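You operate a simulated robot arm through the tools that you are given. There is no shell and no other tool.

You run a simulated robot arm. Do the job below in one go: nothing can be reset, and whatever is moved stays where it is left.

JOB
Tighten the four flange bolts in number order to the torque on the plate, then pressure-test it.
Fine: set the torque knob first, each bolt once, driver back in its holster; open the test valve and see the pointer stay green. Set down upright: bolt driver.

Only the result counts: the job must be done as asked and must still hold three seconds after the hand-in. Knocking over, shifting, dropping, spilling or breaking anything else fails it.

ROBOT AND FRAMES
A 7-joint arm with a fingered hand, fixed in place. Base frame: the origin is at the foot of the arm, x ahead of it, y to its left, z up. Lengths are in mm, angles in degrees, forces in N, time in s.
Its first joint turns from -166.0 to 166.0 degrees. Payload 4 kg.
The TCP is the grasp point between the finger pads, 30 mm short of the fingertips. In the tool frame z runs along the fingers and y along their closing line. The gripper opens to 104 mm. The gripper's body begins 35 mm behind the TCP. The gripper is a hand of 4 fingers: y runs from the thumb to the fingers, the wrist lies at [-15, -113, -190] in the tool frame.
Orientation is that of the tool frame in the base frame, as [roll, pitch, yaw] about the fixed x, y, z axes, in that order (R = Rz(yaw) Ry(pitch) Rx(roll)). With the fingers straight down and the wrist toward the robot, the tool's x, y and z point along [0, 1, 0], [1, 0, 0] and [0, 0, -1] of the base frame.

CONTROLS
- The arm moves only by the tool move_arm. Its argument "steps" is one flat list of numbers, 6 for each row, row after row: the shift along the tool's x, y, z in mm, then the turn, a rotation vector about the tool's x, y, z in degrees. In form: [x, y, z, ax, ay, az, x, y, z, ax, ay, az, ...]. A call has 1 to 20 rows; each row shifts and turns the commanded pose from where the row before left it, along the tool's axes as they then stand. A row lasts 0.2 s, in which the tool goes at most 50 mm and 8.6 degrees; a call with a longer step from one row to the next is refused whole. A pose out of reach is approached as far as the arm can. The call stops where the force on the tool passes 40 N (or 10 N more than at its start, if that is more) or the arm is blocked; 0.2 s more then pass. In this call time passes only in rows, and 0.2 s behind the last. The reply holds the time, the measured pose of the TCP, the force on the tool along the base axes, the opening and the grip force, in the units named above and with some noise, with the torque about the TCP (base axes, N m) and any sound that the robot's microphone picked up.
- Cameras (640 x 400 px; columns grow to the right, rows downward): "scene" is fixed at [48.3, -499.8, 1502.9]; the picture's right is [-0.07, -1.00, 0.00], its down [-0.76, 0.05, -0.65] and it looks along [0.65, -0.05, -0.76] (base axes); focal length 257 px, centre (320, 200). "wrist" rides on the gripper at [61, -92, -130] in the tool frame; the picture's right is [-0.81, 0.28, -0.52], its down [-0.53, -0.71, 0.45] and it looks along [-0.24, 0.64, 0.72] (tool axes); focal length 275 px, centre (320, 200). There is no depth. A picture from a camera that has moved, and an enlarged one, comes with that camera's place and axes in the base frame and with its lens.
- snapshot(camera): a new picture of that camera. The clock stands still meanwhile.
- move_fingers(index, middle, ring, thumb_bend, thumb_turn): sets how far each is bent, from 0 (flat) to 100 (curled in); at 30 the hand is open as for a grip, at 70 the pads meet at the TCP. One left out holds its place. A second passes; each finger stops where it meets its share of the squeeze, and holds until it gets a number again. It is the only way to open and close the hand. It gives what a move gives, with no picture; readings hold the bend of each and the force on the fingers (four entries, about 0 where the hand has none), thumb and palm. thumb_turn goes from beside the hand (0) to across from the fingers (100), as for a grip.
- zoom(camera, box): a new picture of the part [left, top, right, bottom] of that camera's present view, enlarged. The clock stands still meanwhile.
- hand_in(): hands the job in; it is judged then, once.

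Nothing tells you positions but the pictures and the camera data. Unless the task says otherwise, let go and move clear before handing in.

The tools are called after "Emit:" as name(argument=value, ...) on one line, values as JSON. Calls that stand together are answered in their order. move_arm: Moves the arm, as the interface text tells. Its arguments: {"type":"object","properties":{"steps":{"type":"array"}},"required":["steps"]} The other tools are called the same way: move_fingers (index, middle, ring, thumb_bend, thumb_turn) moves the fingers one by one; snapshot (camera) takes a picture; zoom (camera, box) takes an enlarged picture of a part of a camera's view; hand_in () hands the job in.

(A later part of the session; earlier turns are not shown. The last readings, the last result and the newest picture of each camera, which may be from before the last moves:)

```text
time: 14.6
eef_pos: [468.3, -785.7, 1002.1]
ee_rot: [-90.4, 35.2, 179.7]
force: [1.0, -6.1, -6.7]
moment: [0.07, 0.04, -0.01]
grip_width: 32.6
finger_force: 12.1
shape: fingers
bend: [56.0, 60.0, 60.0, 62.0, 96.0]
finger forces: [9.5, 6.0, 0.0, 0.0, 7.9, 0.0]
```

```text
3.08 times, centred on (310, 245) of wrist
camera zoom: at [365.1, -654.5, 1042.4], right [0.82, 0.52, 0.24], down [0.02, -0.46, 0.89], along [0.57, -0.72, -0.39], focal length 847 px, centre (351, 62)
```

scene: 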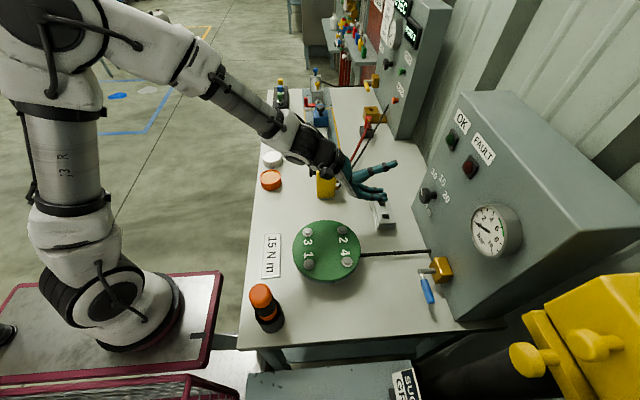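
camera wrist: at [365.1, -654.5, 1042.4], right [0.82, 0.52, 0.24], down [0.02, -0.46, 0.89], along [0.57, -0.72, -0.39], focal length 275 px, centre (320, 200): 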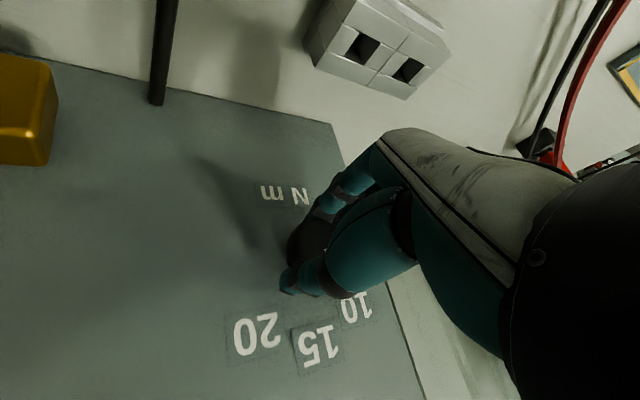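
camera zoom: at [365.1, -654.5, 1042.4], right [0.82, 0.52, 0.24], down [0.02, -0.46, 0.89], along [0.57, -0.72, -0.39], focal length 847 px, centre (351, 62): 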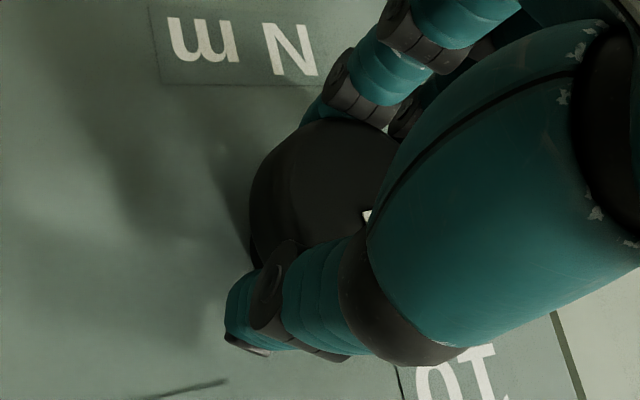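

The pointer is about 8° short of 15. I'll turn the remaining amount.

Emit:
move_arm(steps=[0, 0, 0, 0, 0, 4, 0, 0, 0, 0, 0, 4.5])

Emit:
zoom(camera="scene", box=[415, 180, 455, 205])

```text
time: 15.2
eef_pos: [467.1, -784.9, 1001.4]
ee_rot: [-90.3, 43.5, 179.7]
force: [1.6, -6.5, -8.9]
moment: [0.12, 0.05, -0.07]
grip_width: 32.4
finger_force: 12.1
shape: fingers
bend: [56.0, 60.0, 60.0, 62.0, 96.0]
finger forces: [9.7, 6.2, 0.0, 0.0, 7.7, 0.0]
```

```text
16.00 times, centred on (435, 192) of scene
camera zoom: at [48.3, -499.8, 1502.9], right [-0.07, -1.0, 0.0], down [-0.76, 0.05, -0.65], along [0.65, -0.05, -0.76], focal length 4114 px, centre (-1520, 320)
```

zoom: 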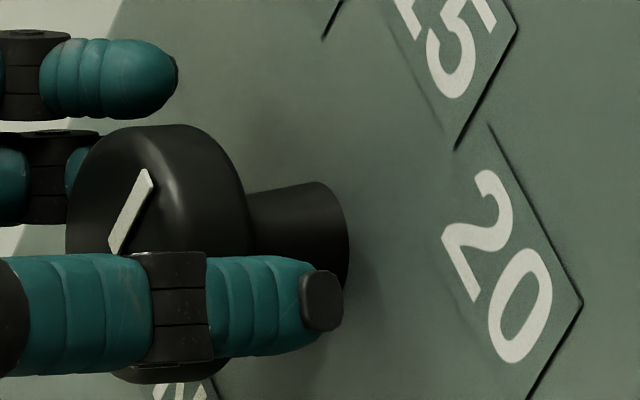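

The pointer is within a few degrees of straight up. I'll add a small 2° turn, release, and back away to verify.

Emit:
move_arm(steps=[0, 0, 0, 0, 0, 2])

Emit:
move_fingers(index=35, middle=35, ring=35, thumb_bend=35)

Emit:
move_arm(steps=[0, 0, -20, 0, 0, 0, 0, 0, -25, 0, 0, 0, 0, 0, -25, 0, 0, 0])

Emit:
zoom(camera="scene", box=[400, 160, 480, 210])

Emit:
snapshot(camera="wrist")

```text
time: 15.6
eef_pos: [468.5, -785.7, 1002.2]
ee_rot: [-90.5, 45.5, 179.7]
force: [0.9, -6.2, -8.5]
moment: [0.11, 0.06, -0.06]
grip_width: 32.5
finger_force: 11.8
shape: fingers
bend: [56.0, 60.0, 60.0, 62.0, 96.0]
finger forces: [9.5, 6.0, 0.0, 0.0, 8.0, 0.0]
```

```text
time: 16.6
eef_pos: [467.6, -785.5, 1002.9]
ee_rot: [-90.5, 45.6, 179.5]
force: [-0.6, 0.0, -0.1]
moment: [0.0, -0.01, -0.05]
grip_width: 90.2
finger_force: 0.0
shape: fingers
bend: [35.0, 35.0, 35.0, 35.0, 97.0]
finger forces: [0.0, 0.0, 0.1, 0.0, 0.1, 0.0]
```

```text
time: 17.4
eef_pos: [468.1, -714.8, 1002.3]
ee_rot: [-90.4, 45.6, 179.8]
force: [1.4, 0.3, 0.0]
moment: [-0.01, 0.02, 0.0]
grip_width: 90.4
finger_force: 0.0
shape: fingers
bend: [35.0, 35.0, 35.0, 35.0, 97.0]
finger forces: [0.0, 0.0, 0.0, 0.0, 0.0, 0.0]
```

```text
8.00 times, centred on (440, 185) of scene
camera zoom: at [48.3, -499.8, 1502.9], right [-0.07, -1.0, 0.0], down [-0.76, 0.05, -0.65], along [0.65, -0.05, -0.76], focal length 2057 px, centre (-640, 320)
```

zoom: 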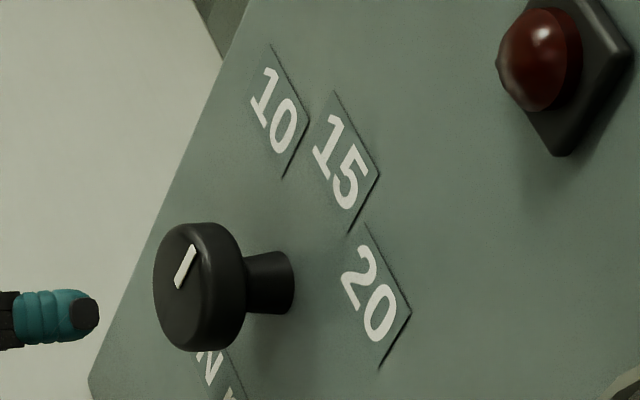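

```text
taken
camera wrist: at [358.9, -584.0, 1024.1], right [0.76, 0.52, 0.39], down [-0.14, -0.46, 0.88], along [0.63, -0.72, -0.28], focal length 275 px, centre (320, 200)
```

wrist: 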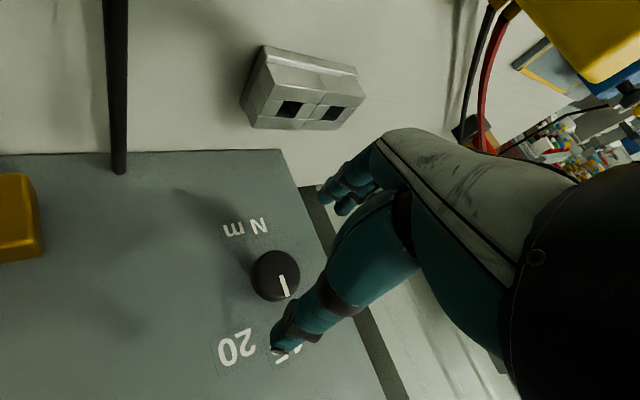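

Released cleanly. I'll measure the pointer more precisely from both cameras.

Emit:
zoom(camera="scene", box=[415, 180, 445, 205])

Emit:
zoom(camera="wrist", box=[245, 240, 310, 305])

```text
16.00 times, centred on (430, 192) of scene
camera zoom: at [48.3, -499.8, 1502.9], right [-0.07, -1.0, 0.0], down [-0.76, 0.05, -0.65], along [0.65, -0.05, -0.76], focal length 4114 px, centre (-1440, 320)
```

zoom: 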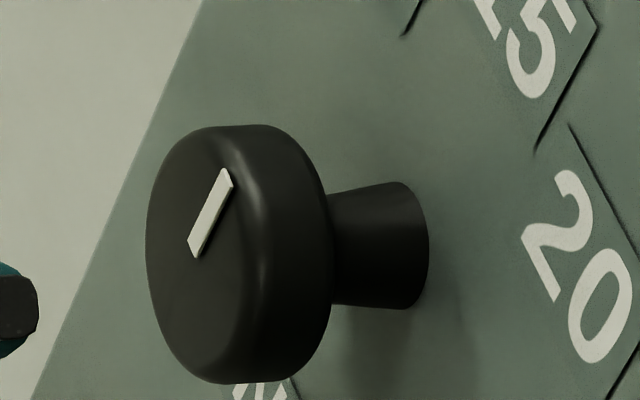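

```text
6.15 times, centred on (278, 272) of wrist
camera zoom: at [358.9, -584.0, 1024.1], right [0.76, 0.52, 0.39], down [-0.14, -0.46, 0.88], along [0.63, -0.72, -0.28], focal length 1694 px, centre (582, -246)
```

zoom: 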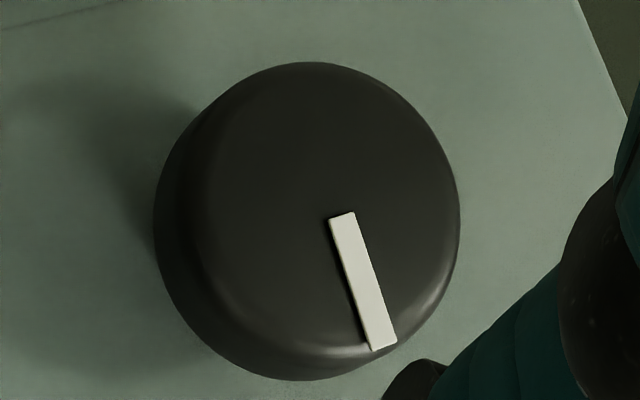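

The torque pointer reads 15, within about 3° of straight up. Next I retreat upward, bring the hand back to fingers-down, and check over the driver.

Emit:
move_arm(steps=[-28, -28, -25, 0, 0, 0, -28, -28, -25, 0, 0, 0, -28, -28, -25, 0, 0, 0, -28, -28, -25, 0, 0, 0, -28, -28, -25, 0, 0, 0, -28, -28, -25, 0, 0, 0, 0, 0, 0, 0, 0, 7.4, 0, 0, 0, 0, 0, 7.4, 0, 0, 0, 0, 0, 7.4, 0, 0, 0, 0, 0, 7.4, 0, 0, 0, 0, 0, 7.4, 0, 0, 0, 0, 0, 7.4])

Emit:
move_arm(steps=[0, 0, 0, 0, 8.2, 0, 0, 0, 0, 0, 8.2, 0, 0, 0, 0, 0, 8.2, 0, 0, 0, 0, 0, 8.2, 0, 0, 0, 0, 0, 8.2, 0, 0, 0, 0, 0, 8.2, 0, 0, 0, 0, 0, 8.2, 0, 0, 0, 0, 0, 8.2, 0, 0, 0, 0, 0, 8.2, 0, 0, 0, 0, 0, 8.2, 0, 0, 0, 0, 0, 8.0, 0])

Emit:
snapshot(camera="scene")

Emit:
snapshot(camera="wrist")

```text
time: 20.0
eef_pos: [465.9, -566.3, 1240.1]
ee_rot: [151.8, 89.7, 61.8]
force: [-0.2, 0.0, -0.3]
moment: [0.01, -0.02, 0.02]
grip_width: 90.3
finger_force: 0.1
shape: fingers
bend: [35.0, 35.0, 35.0, 35.0, 97.0]
finger forces: [0.0, 0.0, 0.1, 0.0, 0.0, 0.0]
```

```text
time: 22.4
eef_pos: [465.0, -567.0, 1240.5]
ee_rot: [180.0, -0.4, 90.0]
force: [1.0, -0.4, -0.2]
moment: [-0.04, 0.0, 0.01]
grip_width: 90.6
finger_force: 0.1
shape: fingers
bend: [35.0, 35.0, 35.0, 35.0, 97.0]
finger forces: [0.0, 0.1, 0.1, 0.0, 0.0, 0.1]
```

```text
taken
```

scene: 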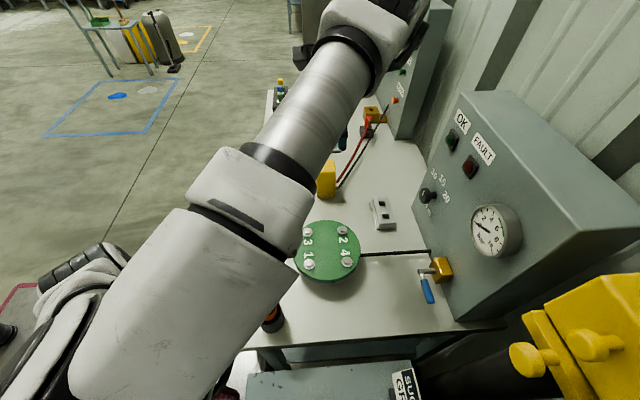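

```text
taken
camera wrist: at [373.2, -505.2, 1372.4], right [0.28, -0.81, 0.51], down [-0.71, -0.53, -0.46], along [0.64, -0.24, -0.73], focal length 275 px, centre (320, 200)
```

wrist: 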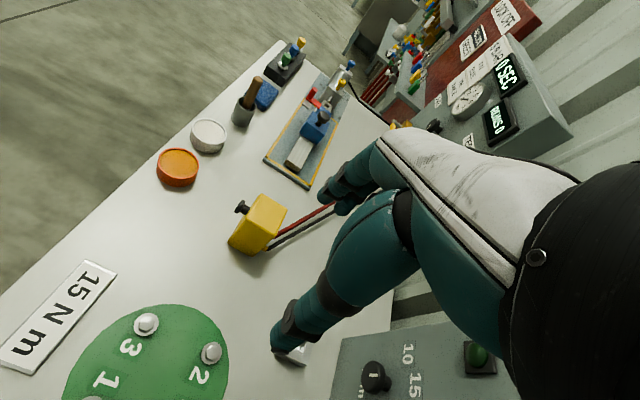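

The arm reaches fingers-down poses here. Next, a high move to above the driver.

Emit:
move_arm(steps=[28, -38.3, 5, 0, 0, 0, 28, -38.3, 5, 0, 0, 0, 28, -38.3, 5, 0, 0, 0, 28, -38.3, 5, 0, 0, 0, 28, -38.3, 5, 0, 0, 0, 28, -38.3, 5, 0, 0, 0])

Emit:
snapshot(camera="wrist")

Emit:
snapshot(camera="scene")

```text
time: 23.8
eef_pos: [235.4, -397.0, 1211.7]
ee_rot: [-180.0, -0.3, 90.1]
force: [0.6, 0.4, 0.6]
moment: [-0.01, 0.0, 0.02]
grip_width: 90.3
finger_force: 0.0
shape: fingers
bend: [35.0, 35.0, 35.0, 35.0, 97.0]
finger forces: [0.0, 0.0, 0.0, 0.1, 0.0, 0.0]
```

```text
taken
camera wrist: at [143.4, -336.4, 1342.7], right [0.28, -0.81, 0.51], down [-0.71, -0.53, -0.46], along [0.64, -0.24, -0.73], focal length 275 px, centre (320, 200)
```

wrist: 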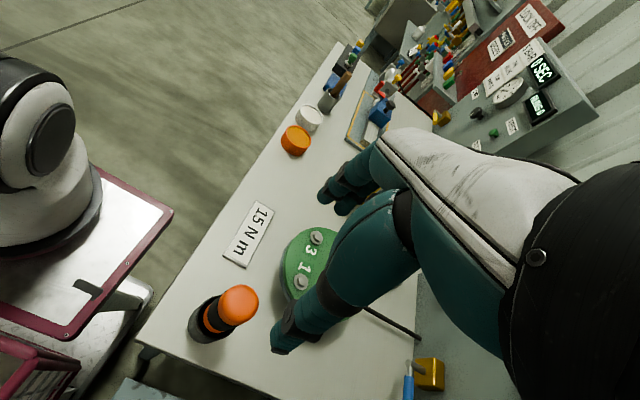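

```text
taken
```

scene: 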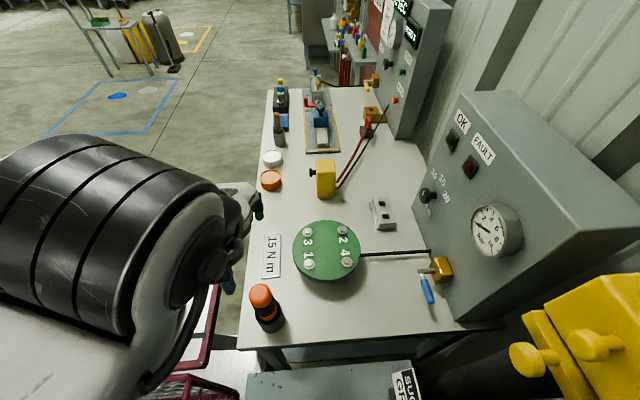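

Reached above the driver. I'll zoom to locate the driver axis and holster rim precisely.

Emit:
zoom(camera="wrist", box=[170, 260, 290, 360])

Emit:
zoom(camera="scene", box=[230, 270, 310, 345])

```text
4.00 times, centred on (230, 310) of wrist
camera zoom: at [143.4, -336.4, 1342.7], right [0.28, -0.81, 0.51], down [-0.71, -0.53, -0.46], along [0.64, -0.24, -0.73], focal length 1101 px, centre (680, -240)
```

zoom: 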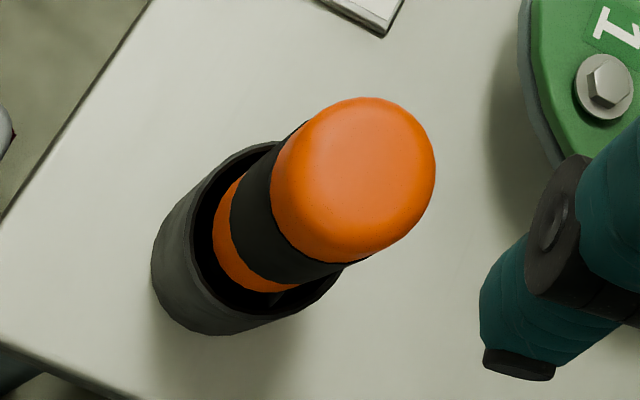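

```text
5.33 times, centred on (270, 308) of scene
camera zoom: at [48.3, -499.8, 1502.9], right [-0.07, -1.0, 0.0], down [-0.76, 0.05, -0.65], along [0.65, -0.05, -0.76], focal length 1371 px, centre (587, -373)
```

zoom: 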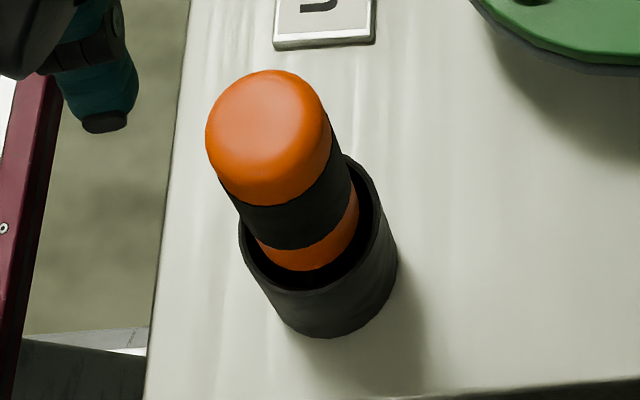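

The driver axis is about (234,-399) with top z≈1025, cap diameter about 45 mm, and holster rim about z=912. I'll open the hand and lower to just above the cap.

Emit:
move_fingers(index=30, middle=30, ring=30, thumb_bend=30)

Emit:
move_arm(steps=[-1, -0.5, 40, 0, 0, 0, -1, -0.5, 40, 0, 0, 0, 0, 0, 35, 0, 0, 0, 0, 0, 35, 0, 0, 0])

Emit:
snapshot(camera="wrist")

Emit:
zoom(camera="scene", box=[180, 200, 340, 340])

```text
time: 24.8
eef_pos: [235.9, -398.1, 1212.9]
ee_rot: [179.9, -0.3, 89.9]
force: [0.4, -0.3, -0.4]
moment: [0.01, -0.01, -0.02]
grip_width: 102.8
finger_force: 0.1
shape: fingers
bend: [30.0, 30.0, 30.0, 30.0, 97.0]
finger forces: [0.0, 0.1, 0.0, 0.1, 0.0, 0.0]
```

```text
time: 25.8
eef_pos: [233.7, -397.9, 1062.1]
ee_rot: [-180.0, -0.3, 90.0]
force: [-0.4, 0.6, -0.2]
moment: [-0.01, -0.01, 0.02]
grip_width: 102.7
finger_force: 0.0
shape: fingers
bend: [30.0, 30.0, 30.0, 30.0, 97.0]
finger forces: [0.1, 0.0, 0.0, 0.0, 0.0, 0.0]
```

```text
taken
camera wrist: at [142.3, -337.2, 1192.6], right [0.28, -0.81, 0.51], down [-0.71, -0.53, -0.46], along [0.64, -0.24, -0.73], focal length 275 px, centre (320, 200)
```

wrist: 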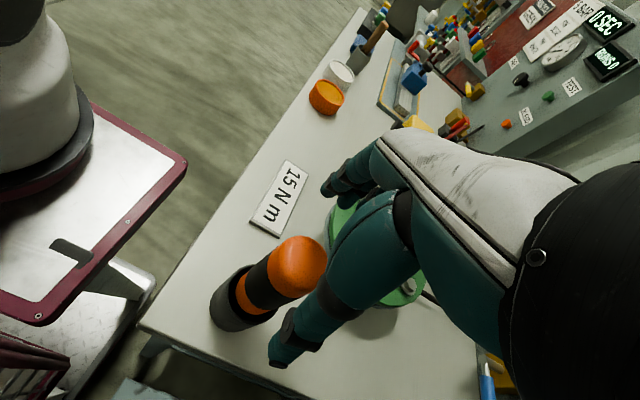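

```text
2.86 times, centred on (260, 270) of scene
camera zoom: at [48.3, -499.8, 1502.9], right [-0.07, -1.0, 0.0], down [-0.76, 0.05, -0.65], along [0.65, -0.05, -0.76], focal length 735 px, centre (491, 0)
```

zoom: 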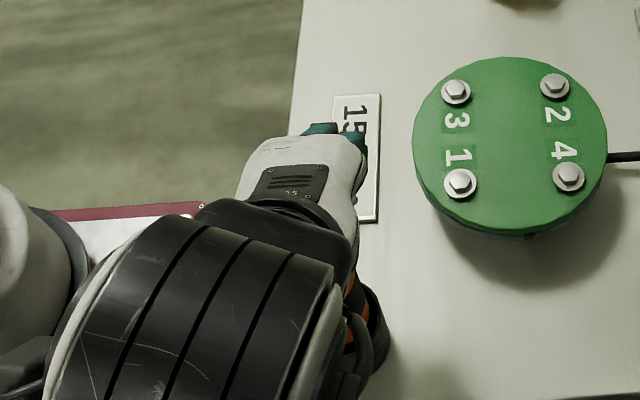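

Emit:
zoom(camera="wrist", box=[200, 220, 340, 340])

```text
3.33 times, centred on (270, 280) of wrist
camera zoom: at [142.3, -337.2, 1192.6], right [0.28, -0.81, 0.51], down [-0.71, -0.53, -0.46], along [0.64, -0.24, -0.73], focal length 918 px, centre (487, -67)
```

zoom: 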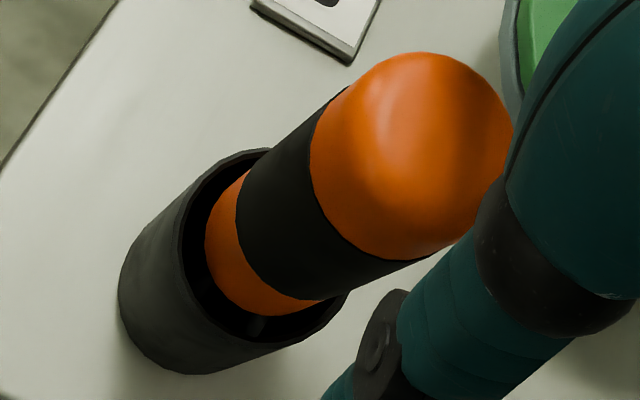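

The driver axis lines up with the TCP. Lowering to grasp height (TCP z≈995).

Emit:
move_arm(steps=[-0.5, 0, 22, 0, 0, 0, 0, 0, 22, 0, 0, 0, 0, 0, 22, 0, 0, 0])

Emit:
snapshot(camera="wrist")

Emit:
move_fingers(index=48, middle=48, ring=48, thumb_bend=48)

```text
time: 26.6
eef_pos: [233.6, -398.4, 1003.8]
ee_rot: [-177.2, 0.8, 90.3]
force: [-1.2, 0.1, -1.1]
moment: [-0.01, 0.0, 0.0]
grip_width: 103.0
finger_force: 0.0
shape: fingers
bend: [30.0, 30.0, 30.0, 30.0, 97.0]
finger forces: [0.0, 0.0, 0.1, 0.0, 0.1, 0.0]
```

```text
taken
camera wrist: at [148.9, -334.7, 1137.1], right [0.3, -0.8, 0.51], down [-0.73, -0.54, -0.41], along [0.61, -0.25, -0.75], focal length 275 px, centre (320, 200)
```

wrist: 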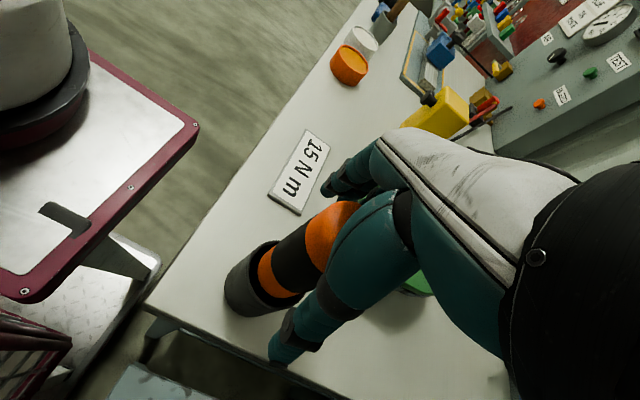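

```text
time: 27.6
eef_pos: [234.7, -398.5, 1002.1]
ee_rot: [-177.3, 0.5, 90.1]
force: [0.3, 0.4, 0.3]
moment: [-0.01, 0.01, 0.02]
grip_width: 57.9
finger_force: 0.1
shape: fingers
bend: [48.0, 48.0, 48.0, 48.0, 97.0]
finger forces: [0.0, 0.0, 0.1, 0.0, 0.0, 0.0]
```

The tool tilted about 3° at z≈1003, so this yaw hits the inner reach limit. I'll open, rise, and yaw the hand 90° so the wrist is on the far side from the base, then re-approach.

Emit:
move_fingers(index=30, middle=30, ring=30, thumb_bend=30)

Emit:
move_arm(steps=[0, 0, -30, 0, 0, 0, 0, 0, -40, 0, 0, 0, 0, 0, -40, 0, 0, 0, 0, 0, -40, 0, 0, 0, 0, 0, -40, 0, 0, 0])

Emit:
move_arm(steps=[0, 0, 0, 0, 0, -8.2, 0, 0, 0, 0, 0, -8.2, 0, 0, 0, 0, 0, -8.2, 0, 0, 0, 0, 0, -8.2, 0, 0, 0, 0, 0, -8.2, 0, 0, 0, 0, 0, -8.2, 0, 0, 0, 0, 0, -8.2, 0, 0, 0, 0, 0, -8.2, 0, 0, 0, 0, 0, -8.2, 0, 0, 0, 0, 0, -8.2, 0, 0, 0, 0, 0, -8.0])

Emit:
snapshot(camera="wrist")

Emit:
snapshot(camera="scene")

```text
time: 28.6
eef_pos: [234.1, -399.0, 1002.4]
ee_rot: [-177.2, 0.6, 90.0]
force: [-1.2, -0.6, 0.1]
moment: [0.0, -0.01, -0.01]
grip_width: 102.8
finger_force: 0.1
shape: fingers
bend: [30.0, 30.0, 30.0, 30.0, 97.0]
finger forces: [0.1, 0.0, 0.0, 0.0, 0.0, 0.0]
```

```text
time: 29.8
eef_pos: [234.8, -400.4, 1188.1]
ee_rot: [180.0, -0.3, 90.0]
force: [0.3, -0.3, 0.4]
moment: [-0.02, 0.01, 0.02]
grip_width: 102.5
finger_force: 0.1
shape: fingers
bend: [30.0, 30.0, 30.0, 30.0, 97.0]
finger forces: [0.0, 0.0, 0.0, 0.1, 0.0, 0.0]
```

```text
time: 32.2
eef_pos: [233.8, -400.9, 1186.1]
ee_rot: [179.7, 0.0, -180.0]
force: [-0.5, 0.4, -0.1]
moment: [0.01, -0.01, -0.02]
grip_width: 102.5
finger_force: 0.1
shape: fingers
bend: [30.0, 30.0, 30.0, 30.0, 97.0]
finger forces: [0.0, 0.0, 0.0, 0.0, 0.0, 0.1]
```

```text
taken
camera wrist: at [172.2, -492.7, 1316.1], right [0.81, 0.27, 0.52], down [0.53, -0.71, -0.46], along [0.24, 0.65, -0.72], focal length 275 px, centre (320, 200)
```

wrist: 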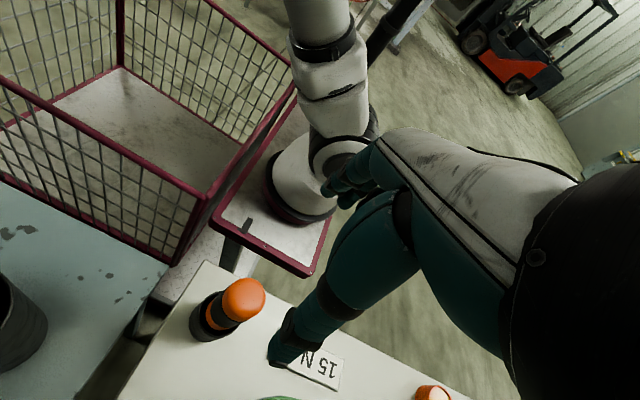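

```text
taken
```

scene: 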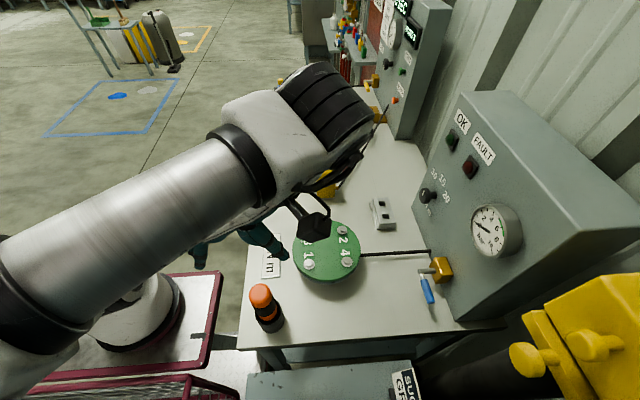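

The yaw-180 pose is reached over the driver. Lowering step by step and checking for tilt.

Emit:
move_arm(steps=[0, 1, 40, 0, 0, 0, 0, 1, 40, 0, 0, 0, 0, 0, 42, 0, 0, 0])

Emit:
zoom(camera="wrist", box=[180, 200, 360, 340])

```text
time: 33.0
eef_pos: [234.9, -398.3, 1063.9]
ee_rot: [179.7, 0.0, -180.0]
force: [0.0, -0.3, -0.1]
moment: [-0.02, 0.0, 0.01]
grip_width: 102.8
finger_force: 0.1
shape: fingers
bend: [30.0, 30.0, 30.0, 30.0, 97.0]
finger forces: [0.1, 0.0, 0.1, 0.1, 0.0, 0.0]
```

```text
2.86 times, centred on (270, 270) of wrist
camera zoom: at [173.3, -490.0, 1194.0], right [0.81, 0.27, 0.52], down [0.53, -0.71, -0.46], along [0.24, 0.65, -0.72], focal length 786 px, centre (463, 0)
```

zoom: 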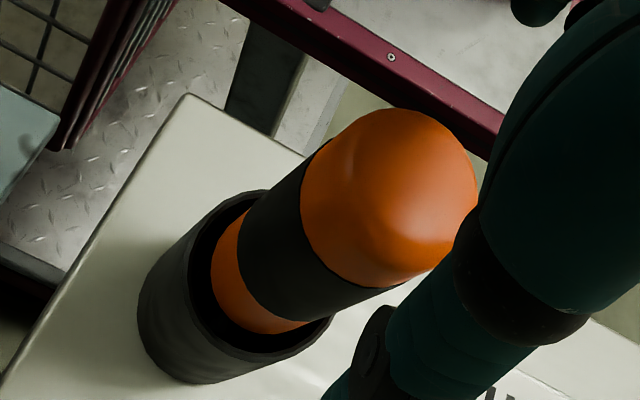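

Axis alignment is confirmed from this side as well. Lowering to grasp height.

Emit:
move_arm(steps=[0.5, -0.5, 22, 0, 0, 0, 0, 0, 22, 0, 0, 0, 0, 0, 23, 0, 0, 0])

Emit:
snapshot(camera="wrist")

Emit:
zoom(camera="scene", box=[180, 200, 340, 340])

```text
time: 33.8
eef_pos: [234.3, -396.6, 996.8]
ee_rot: [179.8, 0.1, -179.9]
force: [1.1, -0.8, 0.0]
moment: [0.0, 0.02, -0.02]
grip_width: 102.7
finger_force: 0.0
shape: fingers
bend: [30.0, 30.0, 30.0, 30.0, 97.0]
finger forces: [0.0, 0.0, 0.0, 0.0, 0.0, 0.0]
```

```text
taken
camera wrist: at [173.3, -489.0, 1127.1], right [0.81, 0.27, 0.52], down [0.53, -0.71, -0.46], along [0.24, 0.65, -0.72], focal length 275 px, centre (320, 200)
```

wrist: 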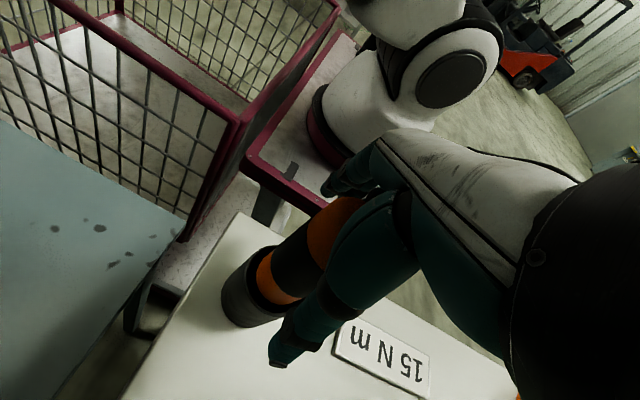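

```text
2.86 times, centred on (260, 270) of scene
camera zoom: at [48.3, -499.8, 1502.9], right [-0.07, -1.0, 0.0], down [-0.76, 0.05, -0.65], along [0.65, -0.05, -0.76], focal length 735 px, centre (491, 0)
```

zoom: 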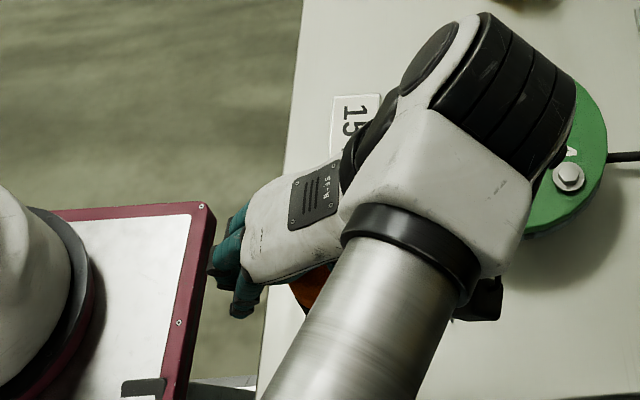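

The orientation holds here. I'll lower 3 mm more and close the fingers on the handle.

Emit:
move_arm(steps=[0, -1.5, 3, 0, 0, 0])

Emit:
move_fingers(index=48, middle=48, thumb_bend=48)

Emit:
move_fingers(index=52, middle=52, thumb_bend=52)

```text
time: 34.2
eef_pos: [234.3, -398.5, 995.6]
ee_rot: [179.7, 0.0, -180.0]
force: [-0.1, -0.3, 0.4]
moment: [0.03, 0.0, -0.01]
grip_width: 102.8
finger_force: 0.1
shape: fingers
bend: [30.0, 30.0, 30.0, 30.0, 97.0]
finger forces: [0.0, 0.0, 0.1, 0.0, 0.0, 0.0]
```

```text
time: 35.2
eef_pos: [234.2, -398.5, 995.6]
ee_rot: [179.8, -0.1, -180.0]
force: [-0.2, 0.1, 0.5]
moment: [0.0, 0.01, 0.01]
grip_width: 57.8
finger_force: 0.1
shape: fingers
bend: [48.0, 48.0, 30.0, 48.0, 97.0]
finger forces: [0.1, 0.1, 0.0, 0.0, 0.0, 0.0]
```

```text
time: 36.2
eef_pos: [234.8, -399.1, 994.7]
ee_rot: [179.7, 0.0, -179.9]
force: [0.4, -0.3, 0.1]
moment: [0.0, -0.02, -0.05]
grip_width: 47.4
finger_force: 0.1
shape: fingers
bend: [52.0, 52.0, 30.0, 52.0, 97.0]
finger forces: [0.0, 0.0, 0.0, 0.1, 0.0, 0.0]
```

No contact yet at 47 mm opening, so it is symmetric so far. Continuing to close.

Emit:
move_fingers(index=55, middle=55, thumb_bend=55)

Emit:
zoom(camera="wrist", box=[210, 160, 390, 380])

```text
time: 37.2
eef_pos: [235.3, -399.6, 995.2]
ee_rot: [179.6, 0.0, 180.0]
force: [1.1, -0.5, -0.2]
moment: [0.02, -0.03, 0.0]
grip_width: 40.3
finger_force: 0.1
shape: fingers
bend: [55.0, 55.0, 30.0, 54.0, 97.0]
finger forces: [0.0, 0.0, 0.1, 0.0, 0.3, 0.0]
```

```text
1.82 times, centred on (300, 270) of wrist
camera zoom: at [172.9, -490.9, 1124.2], right [0.81, 0.27, 0.52], down [0.53, -0.71, -0.46], along [0.24, 0.65, -0.72], focal length 500 px, centre (356, 73)
```

zoom: 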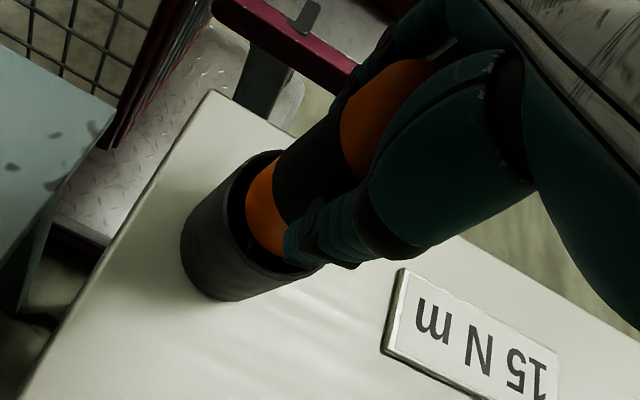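

The thumb has just touched. Now the full squeeze with index, middle and thumb.

Emit:
move_fingers(index=70, middle=70, thumb_bend=70)

Emit:
zoom(camera="wrist", box=[210, 160, 390, 380])

```text
time: 38.2
eef_pos: [235.1, -399.5, 993.5]
ee_rot: [179.8, -0.2, 180.0]
force: [1.8, 1.6, 0.9]
moment: [0.13, -0.09, -0.02]
grip_width: 34.6
finger_force: 14.1
shape: fingers
bend: [59.0, 63.0, 30.0, 57.0, 96.0]
finger forces: [7.1, 7.3, 0.0, 0.1, 13.2, 0.0]
```

```text
1.82 times, centred on (300, 270) of wrist
camera zoom: at [172.9, -490.9, 1124.2], right [0.81, 0.27, 0.52], down [0.53, -0.71, -0.46], along [0.24, 0.65, -0.72], focal length 500 px, centre (356, 73)
```

zoom: 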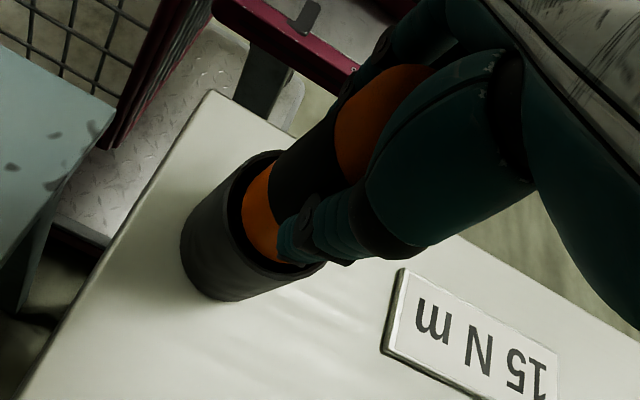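

The grip is about 14 N, balanced between fingers and thumb. Lifting slowly and checking for slip.

Emit:
move_arm(steps=[0, 0, -10, 0, 0, 0, 0, 0, -15, 0, 0, 0, 0, 0, -15, 0, 0, 0])

Emit:
zoom(camera="wrist", box=[210, 160, 390, 380])

```text
time: 39.0
eef_pos: [233.4, -399.8, 1033.9]
ee_rot: [179.6, 0.0, 180.0]
force: [-0.7, 0.0, -4.8]
moment: [0.02, -0.03, -0.02]
grip_width: 34.6
finger_force: 12.9
shape: fingers
bend: [59.0, 63.0, 30.0, 57.0, 96.0]
finger forces: [6.7, 5.9, 0.0, 0.0, 13.0, 0.1]
```

```text
1.82 times, centred on (300, 270) of wrist
camera zoom: at [172.3, -491.5, 1164.6], right [0.81, 0.27, 0.52], down [0.53, -0.71, -0.46], along [0.24, 0.65, -0.72], focal length 500 px, centre (356, 73)
```

zoom: 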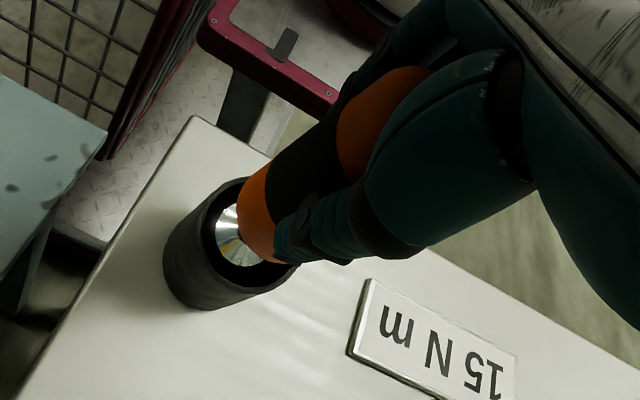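

The driver is lifting with about 5 N of weight and no slip. Continuing up until it clears the holster.

Emit:
move_arm(steps=[0, 0, -20, 0, 0, 0, 0, 0, -20, 0, 0, 0, 0, 0, -20, 0, 0, 0, 0, 0, -20, 0, 0, 0, 0, 0, -20, 0, 0, 0])

Emit:
snapshot(camera="wrist")

Emit:
zoom(camera="scene", box=[180, 200, 340, 340])

```text
time: 40.2
eef_pos: [233.8, -400.2, 1134.1]
ee_rot: [179.7, 0.0, -179.9]
force: [-0.5, -1.0, -5.0]
moment: [0.01, 0.01, -0.03]
grip_width: 34.7
finger_force: 12.5
shape: fingers
bend: [59.0, 63.0, 30.0, 57.0, 96.0]
finger forces: [6.6, 6.1, 0.0, 0.0, 13.0, 0.1]
```

```text
taken
camera wrist: at [172.8, -491.9, 1264.1], right [0.81, 0.27, 0.52], down [0.53, -0.71, -0.46], along [0.24, 0.65, -0.72], focal length 275 px, centre (320, 200)
```

wrist: 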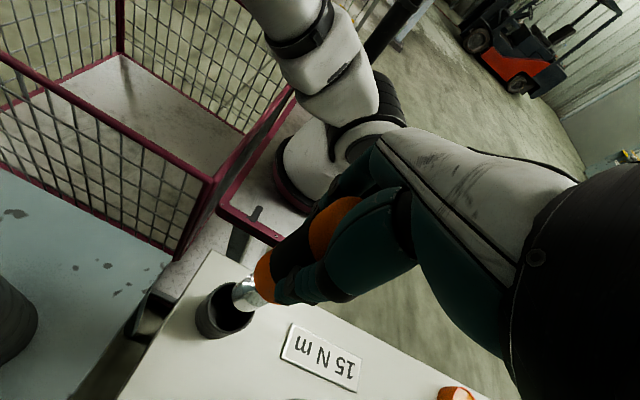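

```text
2.86 times, centred on (260, 270) of scene
camera zoom: at [48.3, -499.8, 1502.9], right [-0.07, -1.0, 0.0], down [-0.76, 0.05, -0.65], along [0.65, -0.05, -0.76], focal length 735 px, centre (491, 0)
```

zoom: 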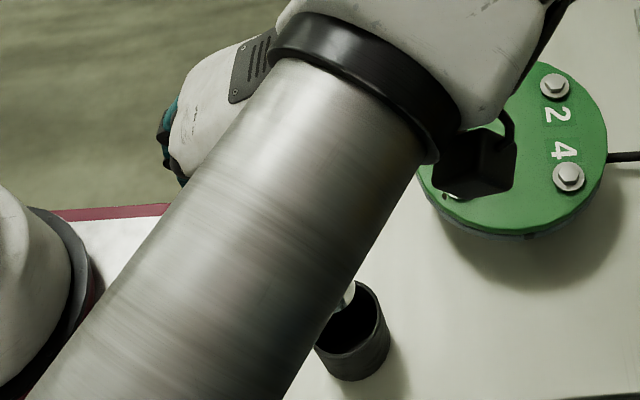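

Emit:
zoom(camera="wrist", box=[180, 180, 380, 350])

Emit:
zoom(camera="scene", box=[240, 270, 300, 310])

```text
2.35 times, centred on (280, 265) of wrist
camera zoom: at [172.8, -491.9, 1264.1], right [0.81, 0.27, 0.52], down [0.53, -0.71, -0.46], along [0.24, 0.65, -0.72], focal length 648 px, centre (414, 47)
```

zoom: 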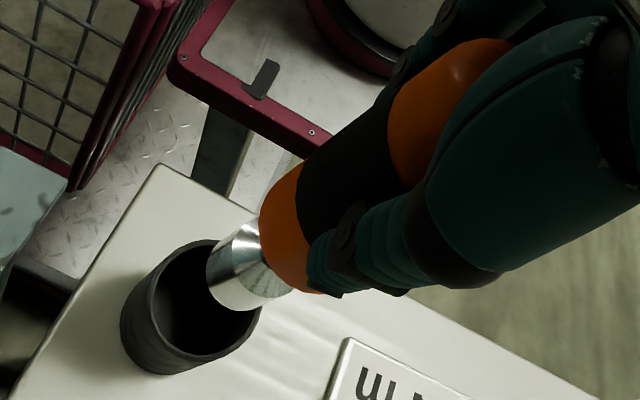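

```text
10.00 times, centred on (270, 290) of scene
camera zoom: at [48.3, -499.8, 1502.9], right [-0.07, -1.0, 0.0], down [-0.76, 0.05, -0.65], along [0.65, -0.05, -0.76], focal length 2571 px, centre (820, -700)
```

zoom: 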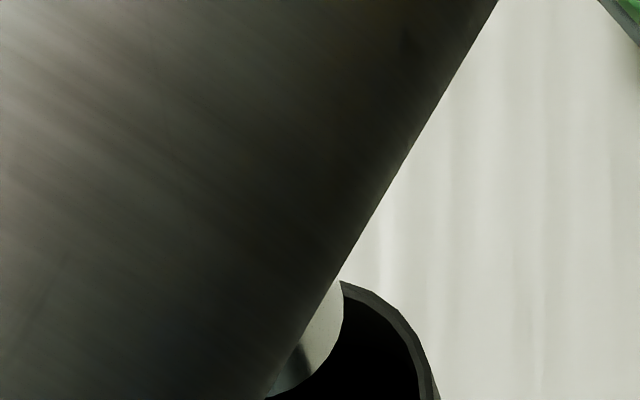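

The driver has a metal socket whose tip is about 160–170 mm below the TCP. I'll raise another 40 mm for clearance and move over bolt 1.

Emit:
move_arm(steps=[0, 0, -20, 0, 0, 0, 0, 0, -20, 0, 0, 0, -16.7, -15.5, 0, 0, 0, 0, -16.7, -15.5, 0, 0, 0, 0, -16.7, -15.5, 0, 0, 0, 0, -16.7, -15.5, 0, 0, 0, 0, -16.7, -15.5, 0, 0, 0, 0, -16.5, -15.5, 0, 0, 0, 0])

Emit:
snapshot(camera="wrist")

Emit:
snapshot(camera="scene")

```text
time: 42.0
eef_pos: [335.6, -493.5, 1175.3]
ee_rot: [179.7, 0.0, -179.9]
force: [0.5, 0.5, -4.6]
moment: [0.02, -0.02, 0.01]
grip_width: 34.6
finger_force: 13.2
shape: fingers
bend: [59.0, 63.0, 30.0, 57.0, 96.0]
finger forces: [7.0, 6.2, 0.0, 0.0, 13.0, 0.0]
```

```text
taken
camera wrist: at [273.3, -585.5, 1304.4], right [0.81, 0.27, 0.52], down [0.53, -0.71, -0.46], along [0.24, 0.65, -0.72], focal length 275 px, centre (320, 200)
```

wrist: 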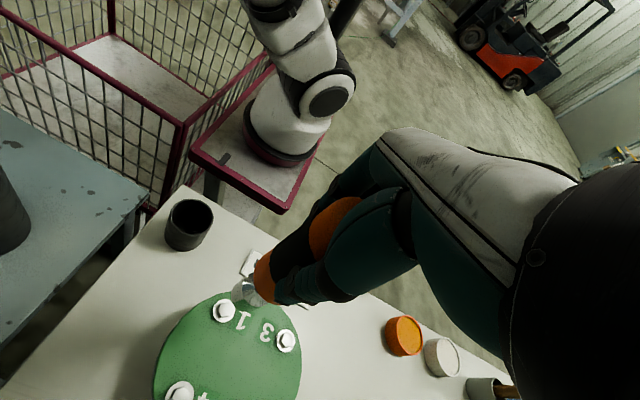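

```text
taken
```

scene: 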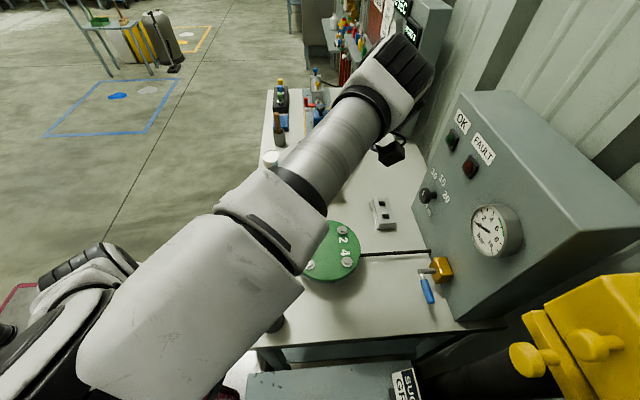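

The wrist view shows bolt 1 just beyond the socket. I'll zoom for the exact positions of socket and bolts.

Emit:
zoom(camera="wrist", box=[180, 260, 308, 340])

Emit:
zoom(camera="wrist", box=[140, 300, 300, 400])

```text
5.00 times, centred on (244, 300) of wrist
camera zoom: at [273.3, -585.5, 1304.4], right [0.81, 0.27, 0.52], down [0.53, -0.71, -0.46], along [0.24, 0.65, -0.72], focal length 1376 px, centre (700, -300)
```

zoom: 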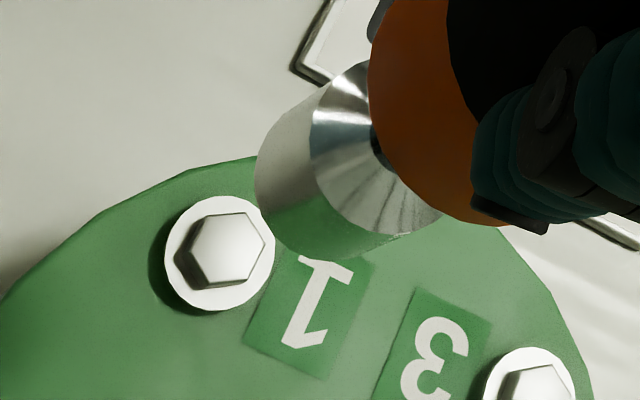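

```text
4.00 times, centred on (220, 350) of wrist
camera zoom: at [273.3, -585.5, 1304.4], right [0.81, 0.27, 0.52], down [0.53, -0.71, -0.46], along [0.24, 0.65, -0.72], focal length 1101 px, centre (720, -400)
```

zoom: 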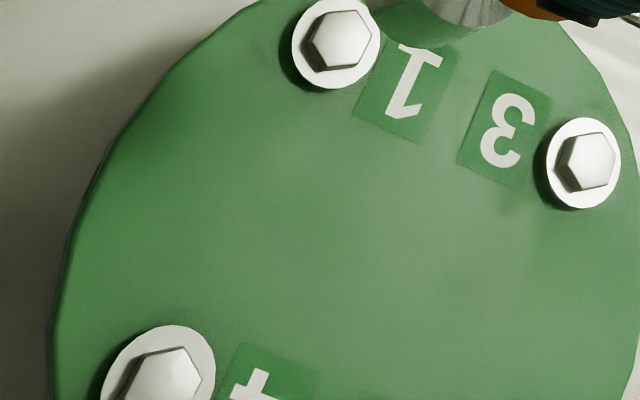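

Bolt 1 is about (334,-490.7, z≈935), and the socket tip is 167 mm below the TCP on the TCP axis. I'll correct the alignment and lower to about 13 mm above the head.

Emit:
move_arm(steps=[1.3, 2.8, 0, 0, 0, 0, 0, 0, 20, 0, 0, 0, 0, 0, 20, 0, 0, 0, 0, 0, 20, 0, 0, 0])

Emit:
zoom(camera="wrist", box=[180, 260, 308, 340])

Emit:
snapshot(camera="scene")

```text
time: 43.0
eef_pos: [334.1, -490.5, 1112.5]
ee_rot: [179.7, 0.0, 180.0]
force: [0.3, 0.7, -4.6]
moment: [0.02, 0.0, -0.05]
grip_width: 34.8
finger_force: 12.5
shape: fingers
bend: [59.0, 63.0, 30.0, 57.0, 96.0]
finger forces: [6.9, 6.2, 0.0, 0.0, 12.9, 0.1]
```

```text
5.00 times, centred on (244, 300) of wrist
camera zoom: at [272.1, -581.6, 1243.4], right [0.81, 0.27, 0.52], down [0.53, -0.71, -0.46], along [0.24, 0.65, -0.72], focal length 1376 px, centre (700, -300)
```

zoom: 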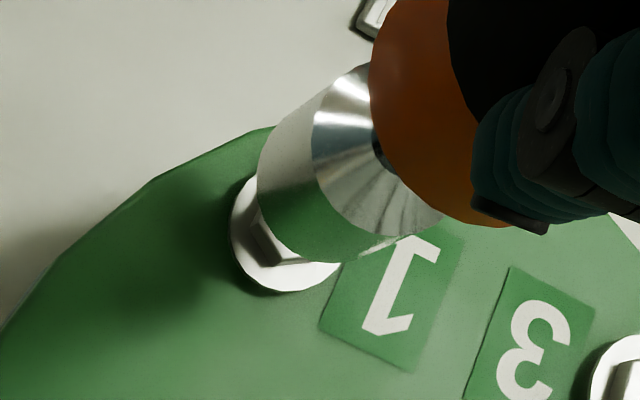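

```text
taken
```

scene: 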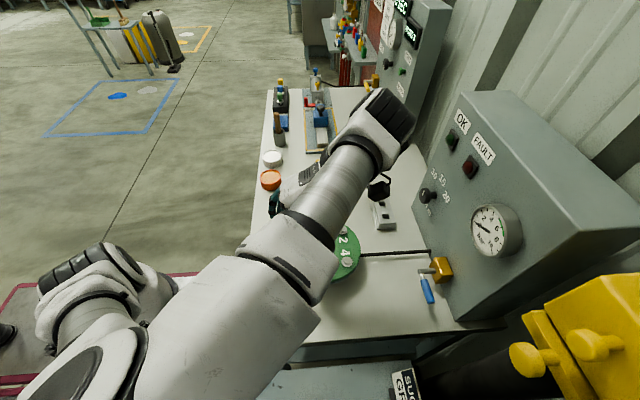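

The socket is directly over bolt 1 and nearly centred. I'll shift +1 mm in x and lower gently, watching force and sound.

Emit:
move_arm(steps=[-1, 0, 3, 0, 0, 0, 0, 0, 3, 0, 0, 0])

Emit:
zoom(camera="wrist", box=[180, 260, 308, 340])

```text
time: 43.6
eef_pos: [334.7, -489.9, 1106.4]
ee_rot: [179.7, 0.0, -180.0]
force: [-1.1, -1.0, -5.0]
moment: [0.02, -0.01, 0.02]
grip_width: 34.5
finger_force: 13.1
shape: fingers
bend: [59.0, 63.0, 30.0, 57.0, 96.0]
finger forces: [6.9, 6.1, 0.1, 0.0, 13.0, 0.0]
```

```text
5.00 times, centred on (244, 300) of wrist
camera zoom: at [272.9, -581.9, 1237.3], right [0.81, 0.27, 0.52], down [0.53, -0.71, -0.46], along [0.24, 0.65, -0.72], focal length 1376 px, centre (700, -300)
```

zoom: 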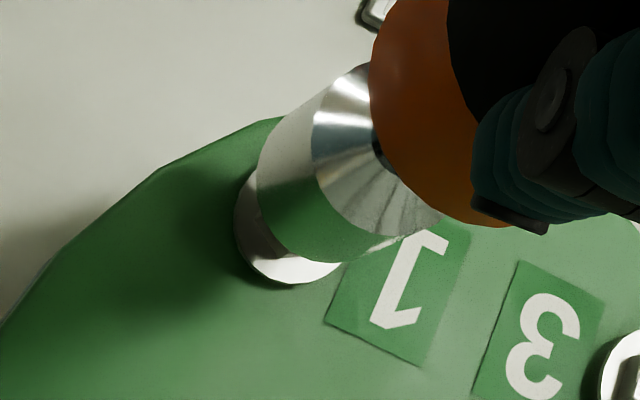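

Emit:
move_arm(steps=[-0.5, -1.2, 2, 0, 0, 0, 0, 0, 2, 0, 0, 0])

Emit:
zoom(camera="wrist", box=[180, 260, 308, 340])

```text
time: 44.2
eef_pos: [335.1, -491.8, 1104.1]
ee_rot: [179.6, 0.0, -179.9]
force: [-0.3, 0.7, -4.0]
moment: [0.03, -0.01, 0.0]
grip_width: 34.7
finger_force: 12.8
shape: fingers
bend: [59.0, 63.0, 30.0, 57.0, 96.0]
finger forces: [6.8, 6.2, 0.1, 0.1, 12.7, 0.0]
```

```text
5.00 times, centred on (244, 300) of wrist
camera zoom: at [273.1, -583.5, 1233.6], right [0.81, 0.27, 0.52], down [0.53, -0.71, -0.46], along [0.24, 0.65, -0.72], focal length 1376 px, centre (700, -300)
```

zoom: 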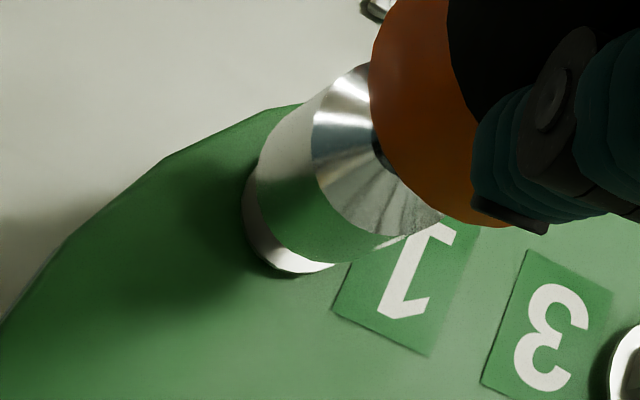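

The alignment looks centred. Lowering further in small increments.

Emit:
move_arm(steps=[0, 0, 1.5, 0, 0, 0, 0, 0, 1.5, 0, 0, 0])

Emit:
zoom(camera="wrist", box=[180, 260, 308, 340])

```text
time: 44.8
eef_pos: [335.1, -491.5, 1100.2]
ee_rot: [179.7, 0.0, -180.0]
force: [-0.2, 0.4, -4.8]
moment: [0.03, -0.03, -0.02]
grip_width: 34.6
finger_force: 13.5
shape: fingers
bend: [59.0, 63.0, 30.0, 57.0, 96.0]
finger forces: [6.9, 6.2, 0.1, 0.1, 12.8, 0.0]
```

```text
5.00 times, centred on (244, 300) of wrist
camera zoom: at [272.7, -583.5, 1230.5], right [0.81, 0.27, 0.52], down [0.53, -0.71, -0.46], along [0.24, 0.65, -0.72], focal length 1376 px, centre (700, -300)
```

zoom: 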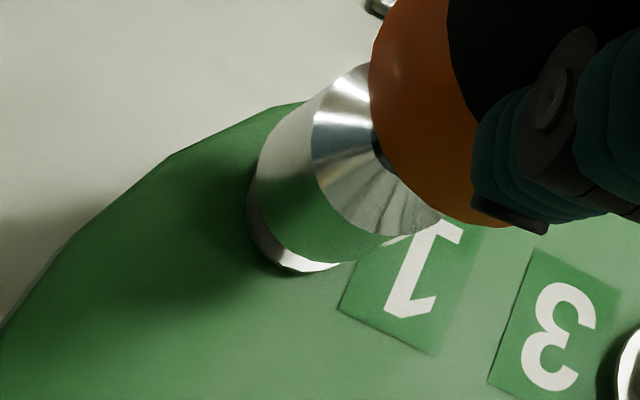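

Emit:
move_arm(steps=[0, 0, 1.5, 0, 0, 0, 0, 0, 1.5, 0, 0, 0])

Emit:
move_arm(steps=[0, 0, 1.5, 0, 0, 0, 0, 0, 1.5, 0, 0, 0])

Emit:
zoom(camera="wrist", box=[180, 260, 308, 340])

```text
time: 45.4
eef_pos: [335.0, -490.5, 1097.7]
ee_rot: [179.6, 0.0, 180.0]
force: [-0.9, -0.8, -4.1]
moment: [0.02, -0.02, 0.01]
grip_width: 34.1
finger_force: 12.8
shape: fingers
bend: [59.0, 63.0, 30.0, 57.0, 96.0]
finger forces: [6.9, 6.3, 0.0, 0.0, 12.8, 0.1]
```

```text
time: 46.0
eef_pos: [333.9, -491.4, 1095.4]
ee_rot: [179.8, 0.0, -179.9]
force: [0.2, -0.5, -4.6]
moment: [0.04, 0.0, 0.03]
grip_width: 34.4
finger_force: 12.5
shape: fingers
bend: [59.0, 63.0, 30.0, 57.0, 96.0]
finger forces: [6.9, 6.3, 0.0, 0.0, 12.7, 0.1]
```

```text
5.00 times, centred on (244, 300) of wrist
camera zoom: at [272.9, -583.4, 1224.6], right [0.81, 0.27, 0.52], down [0.53, -0.71, -0.46], along [0.24, 0.65, -0.72], focal length 1376 px, centre (700, -300)
```

zoom: 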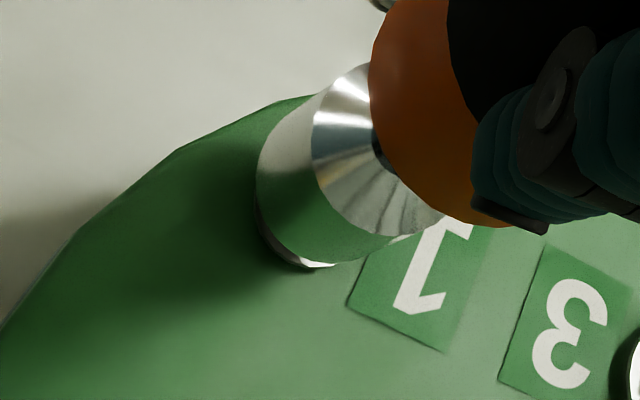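

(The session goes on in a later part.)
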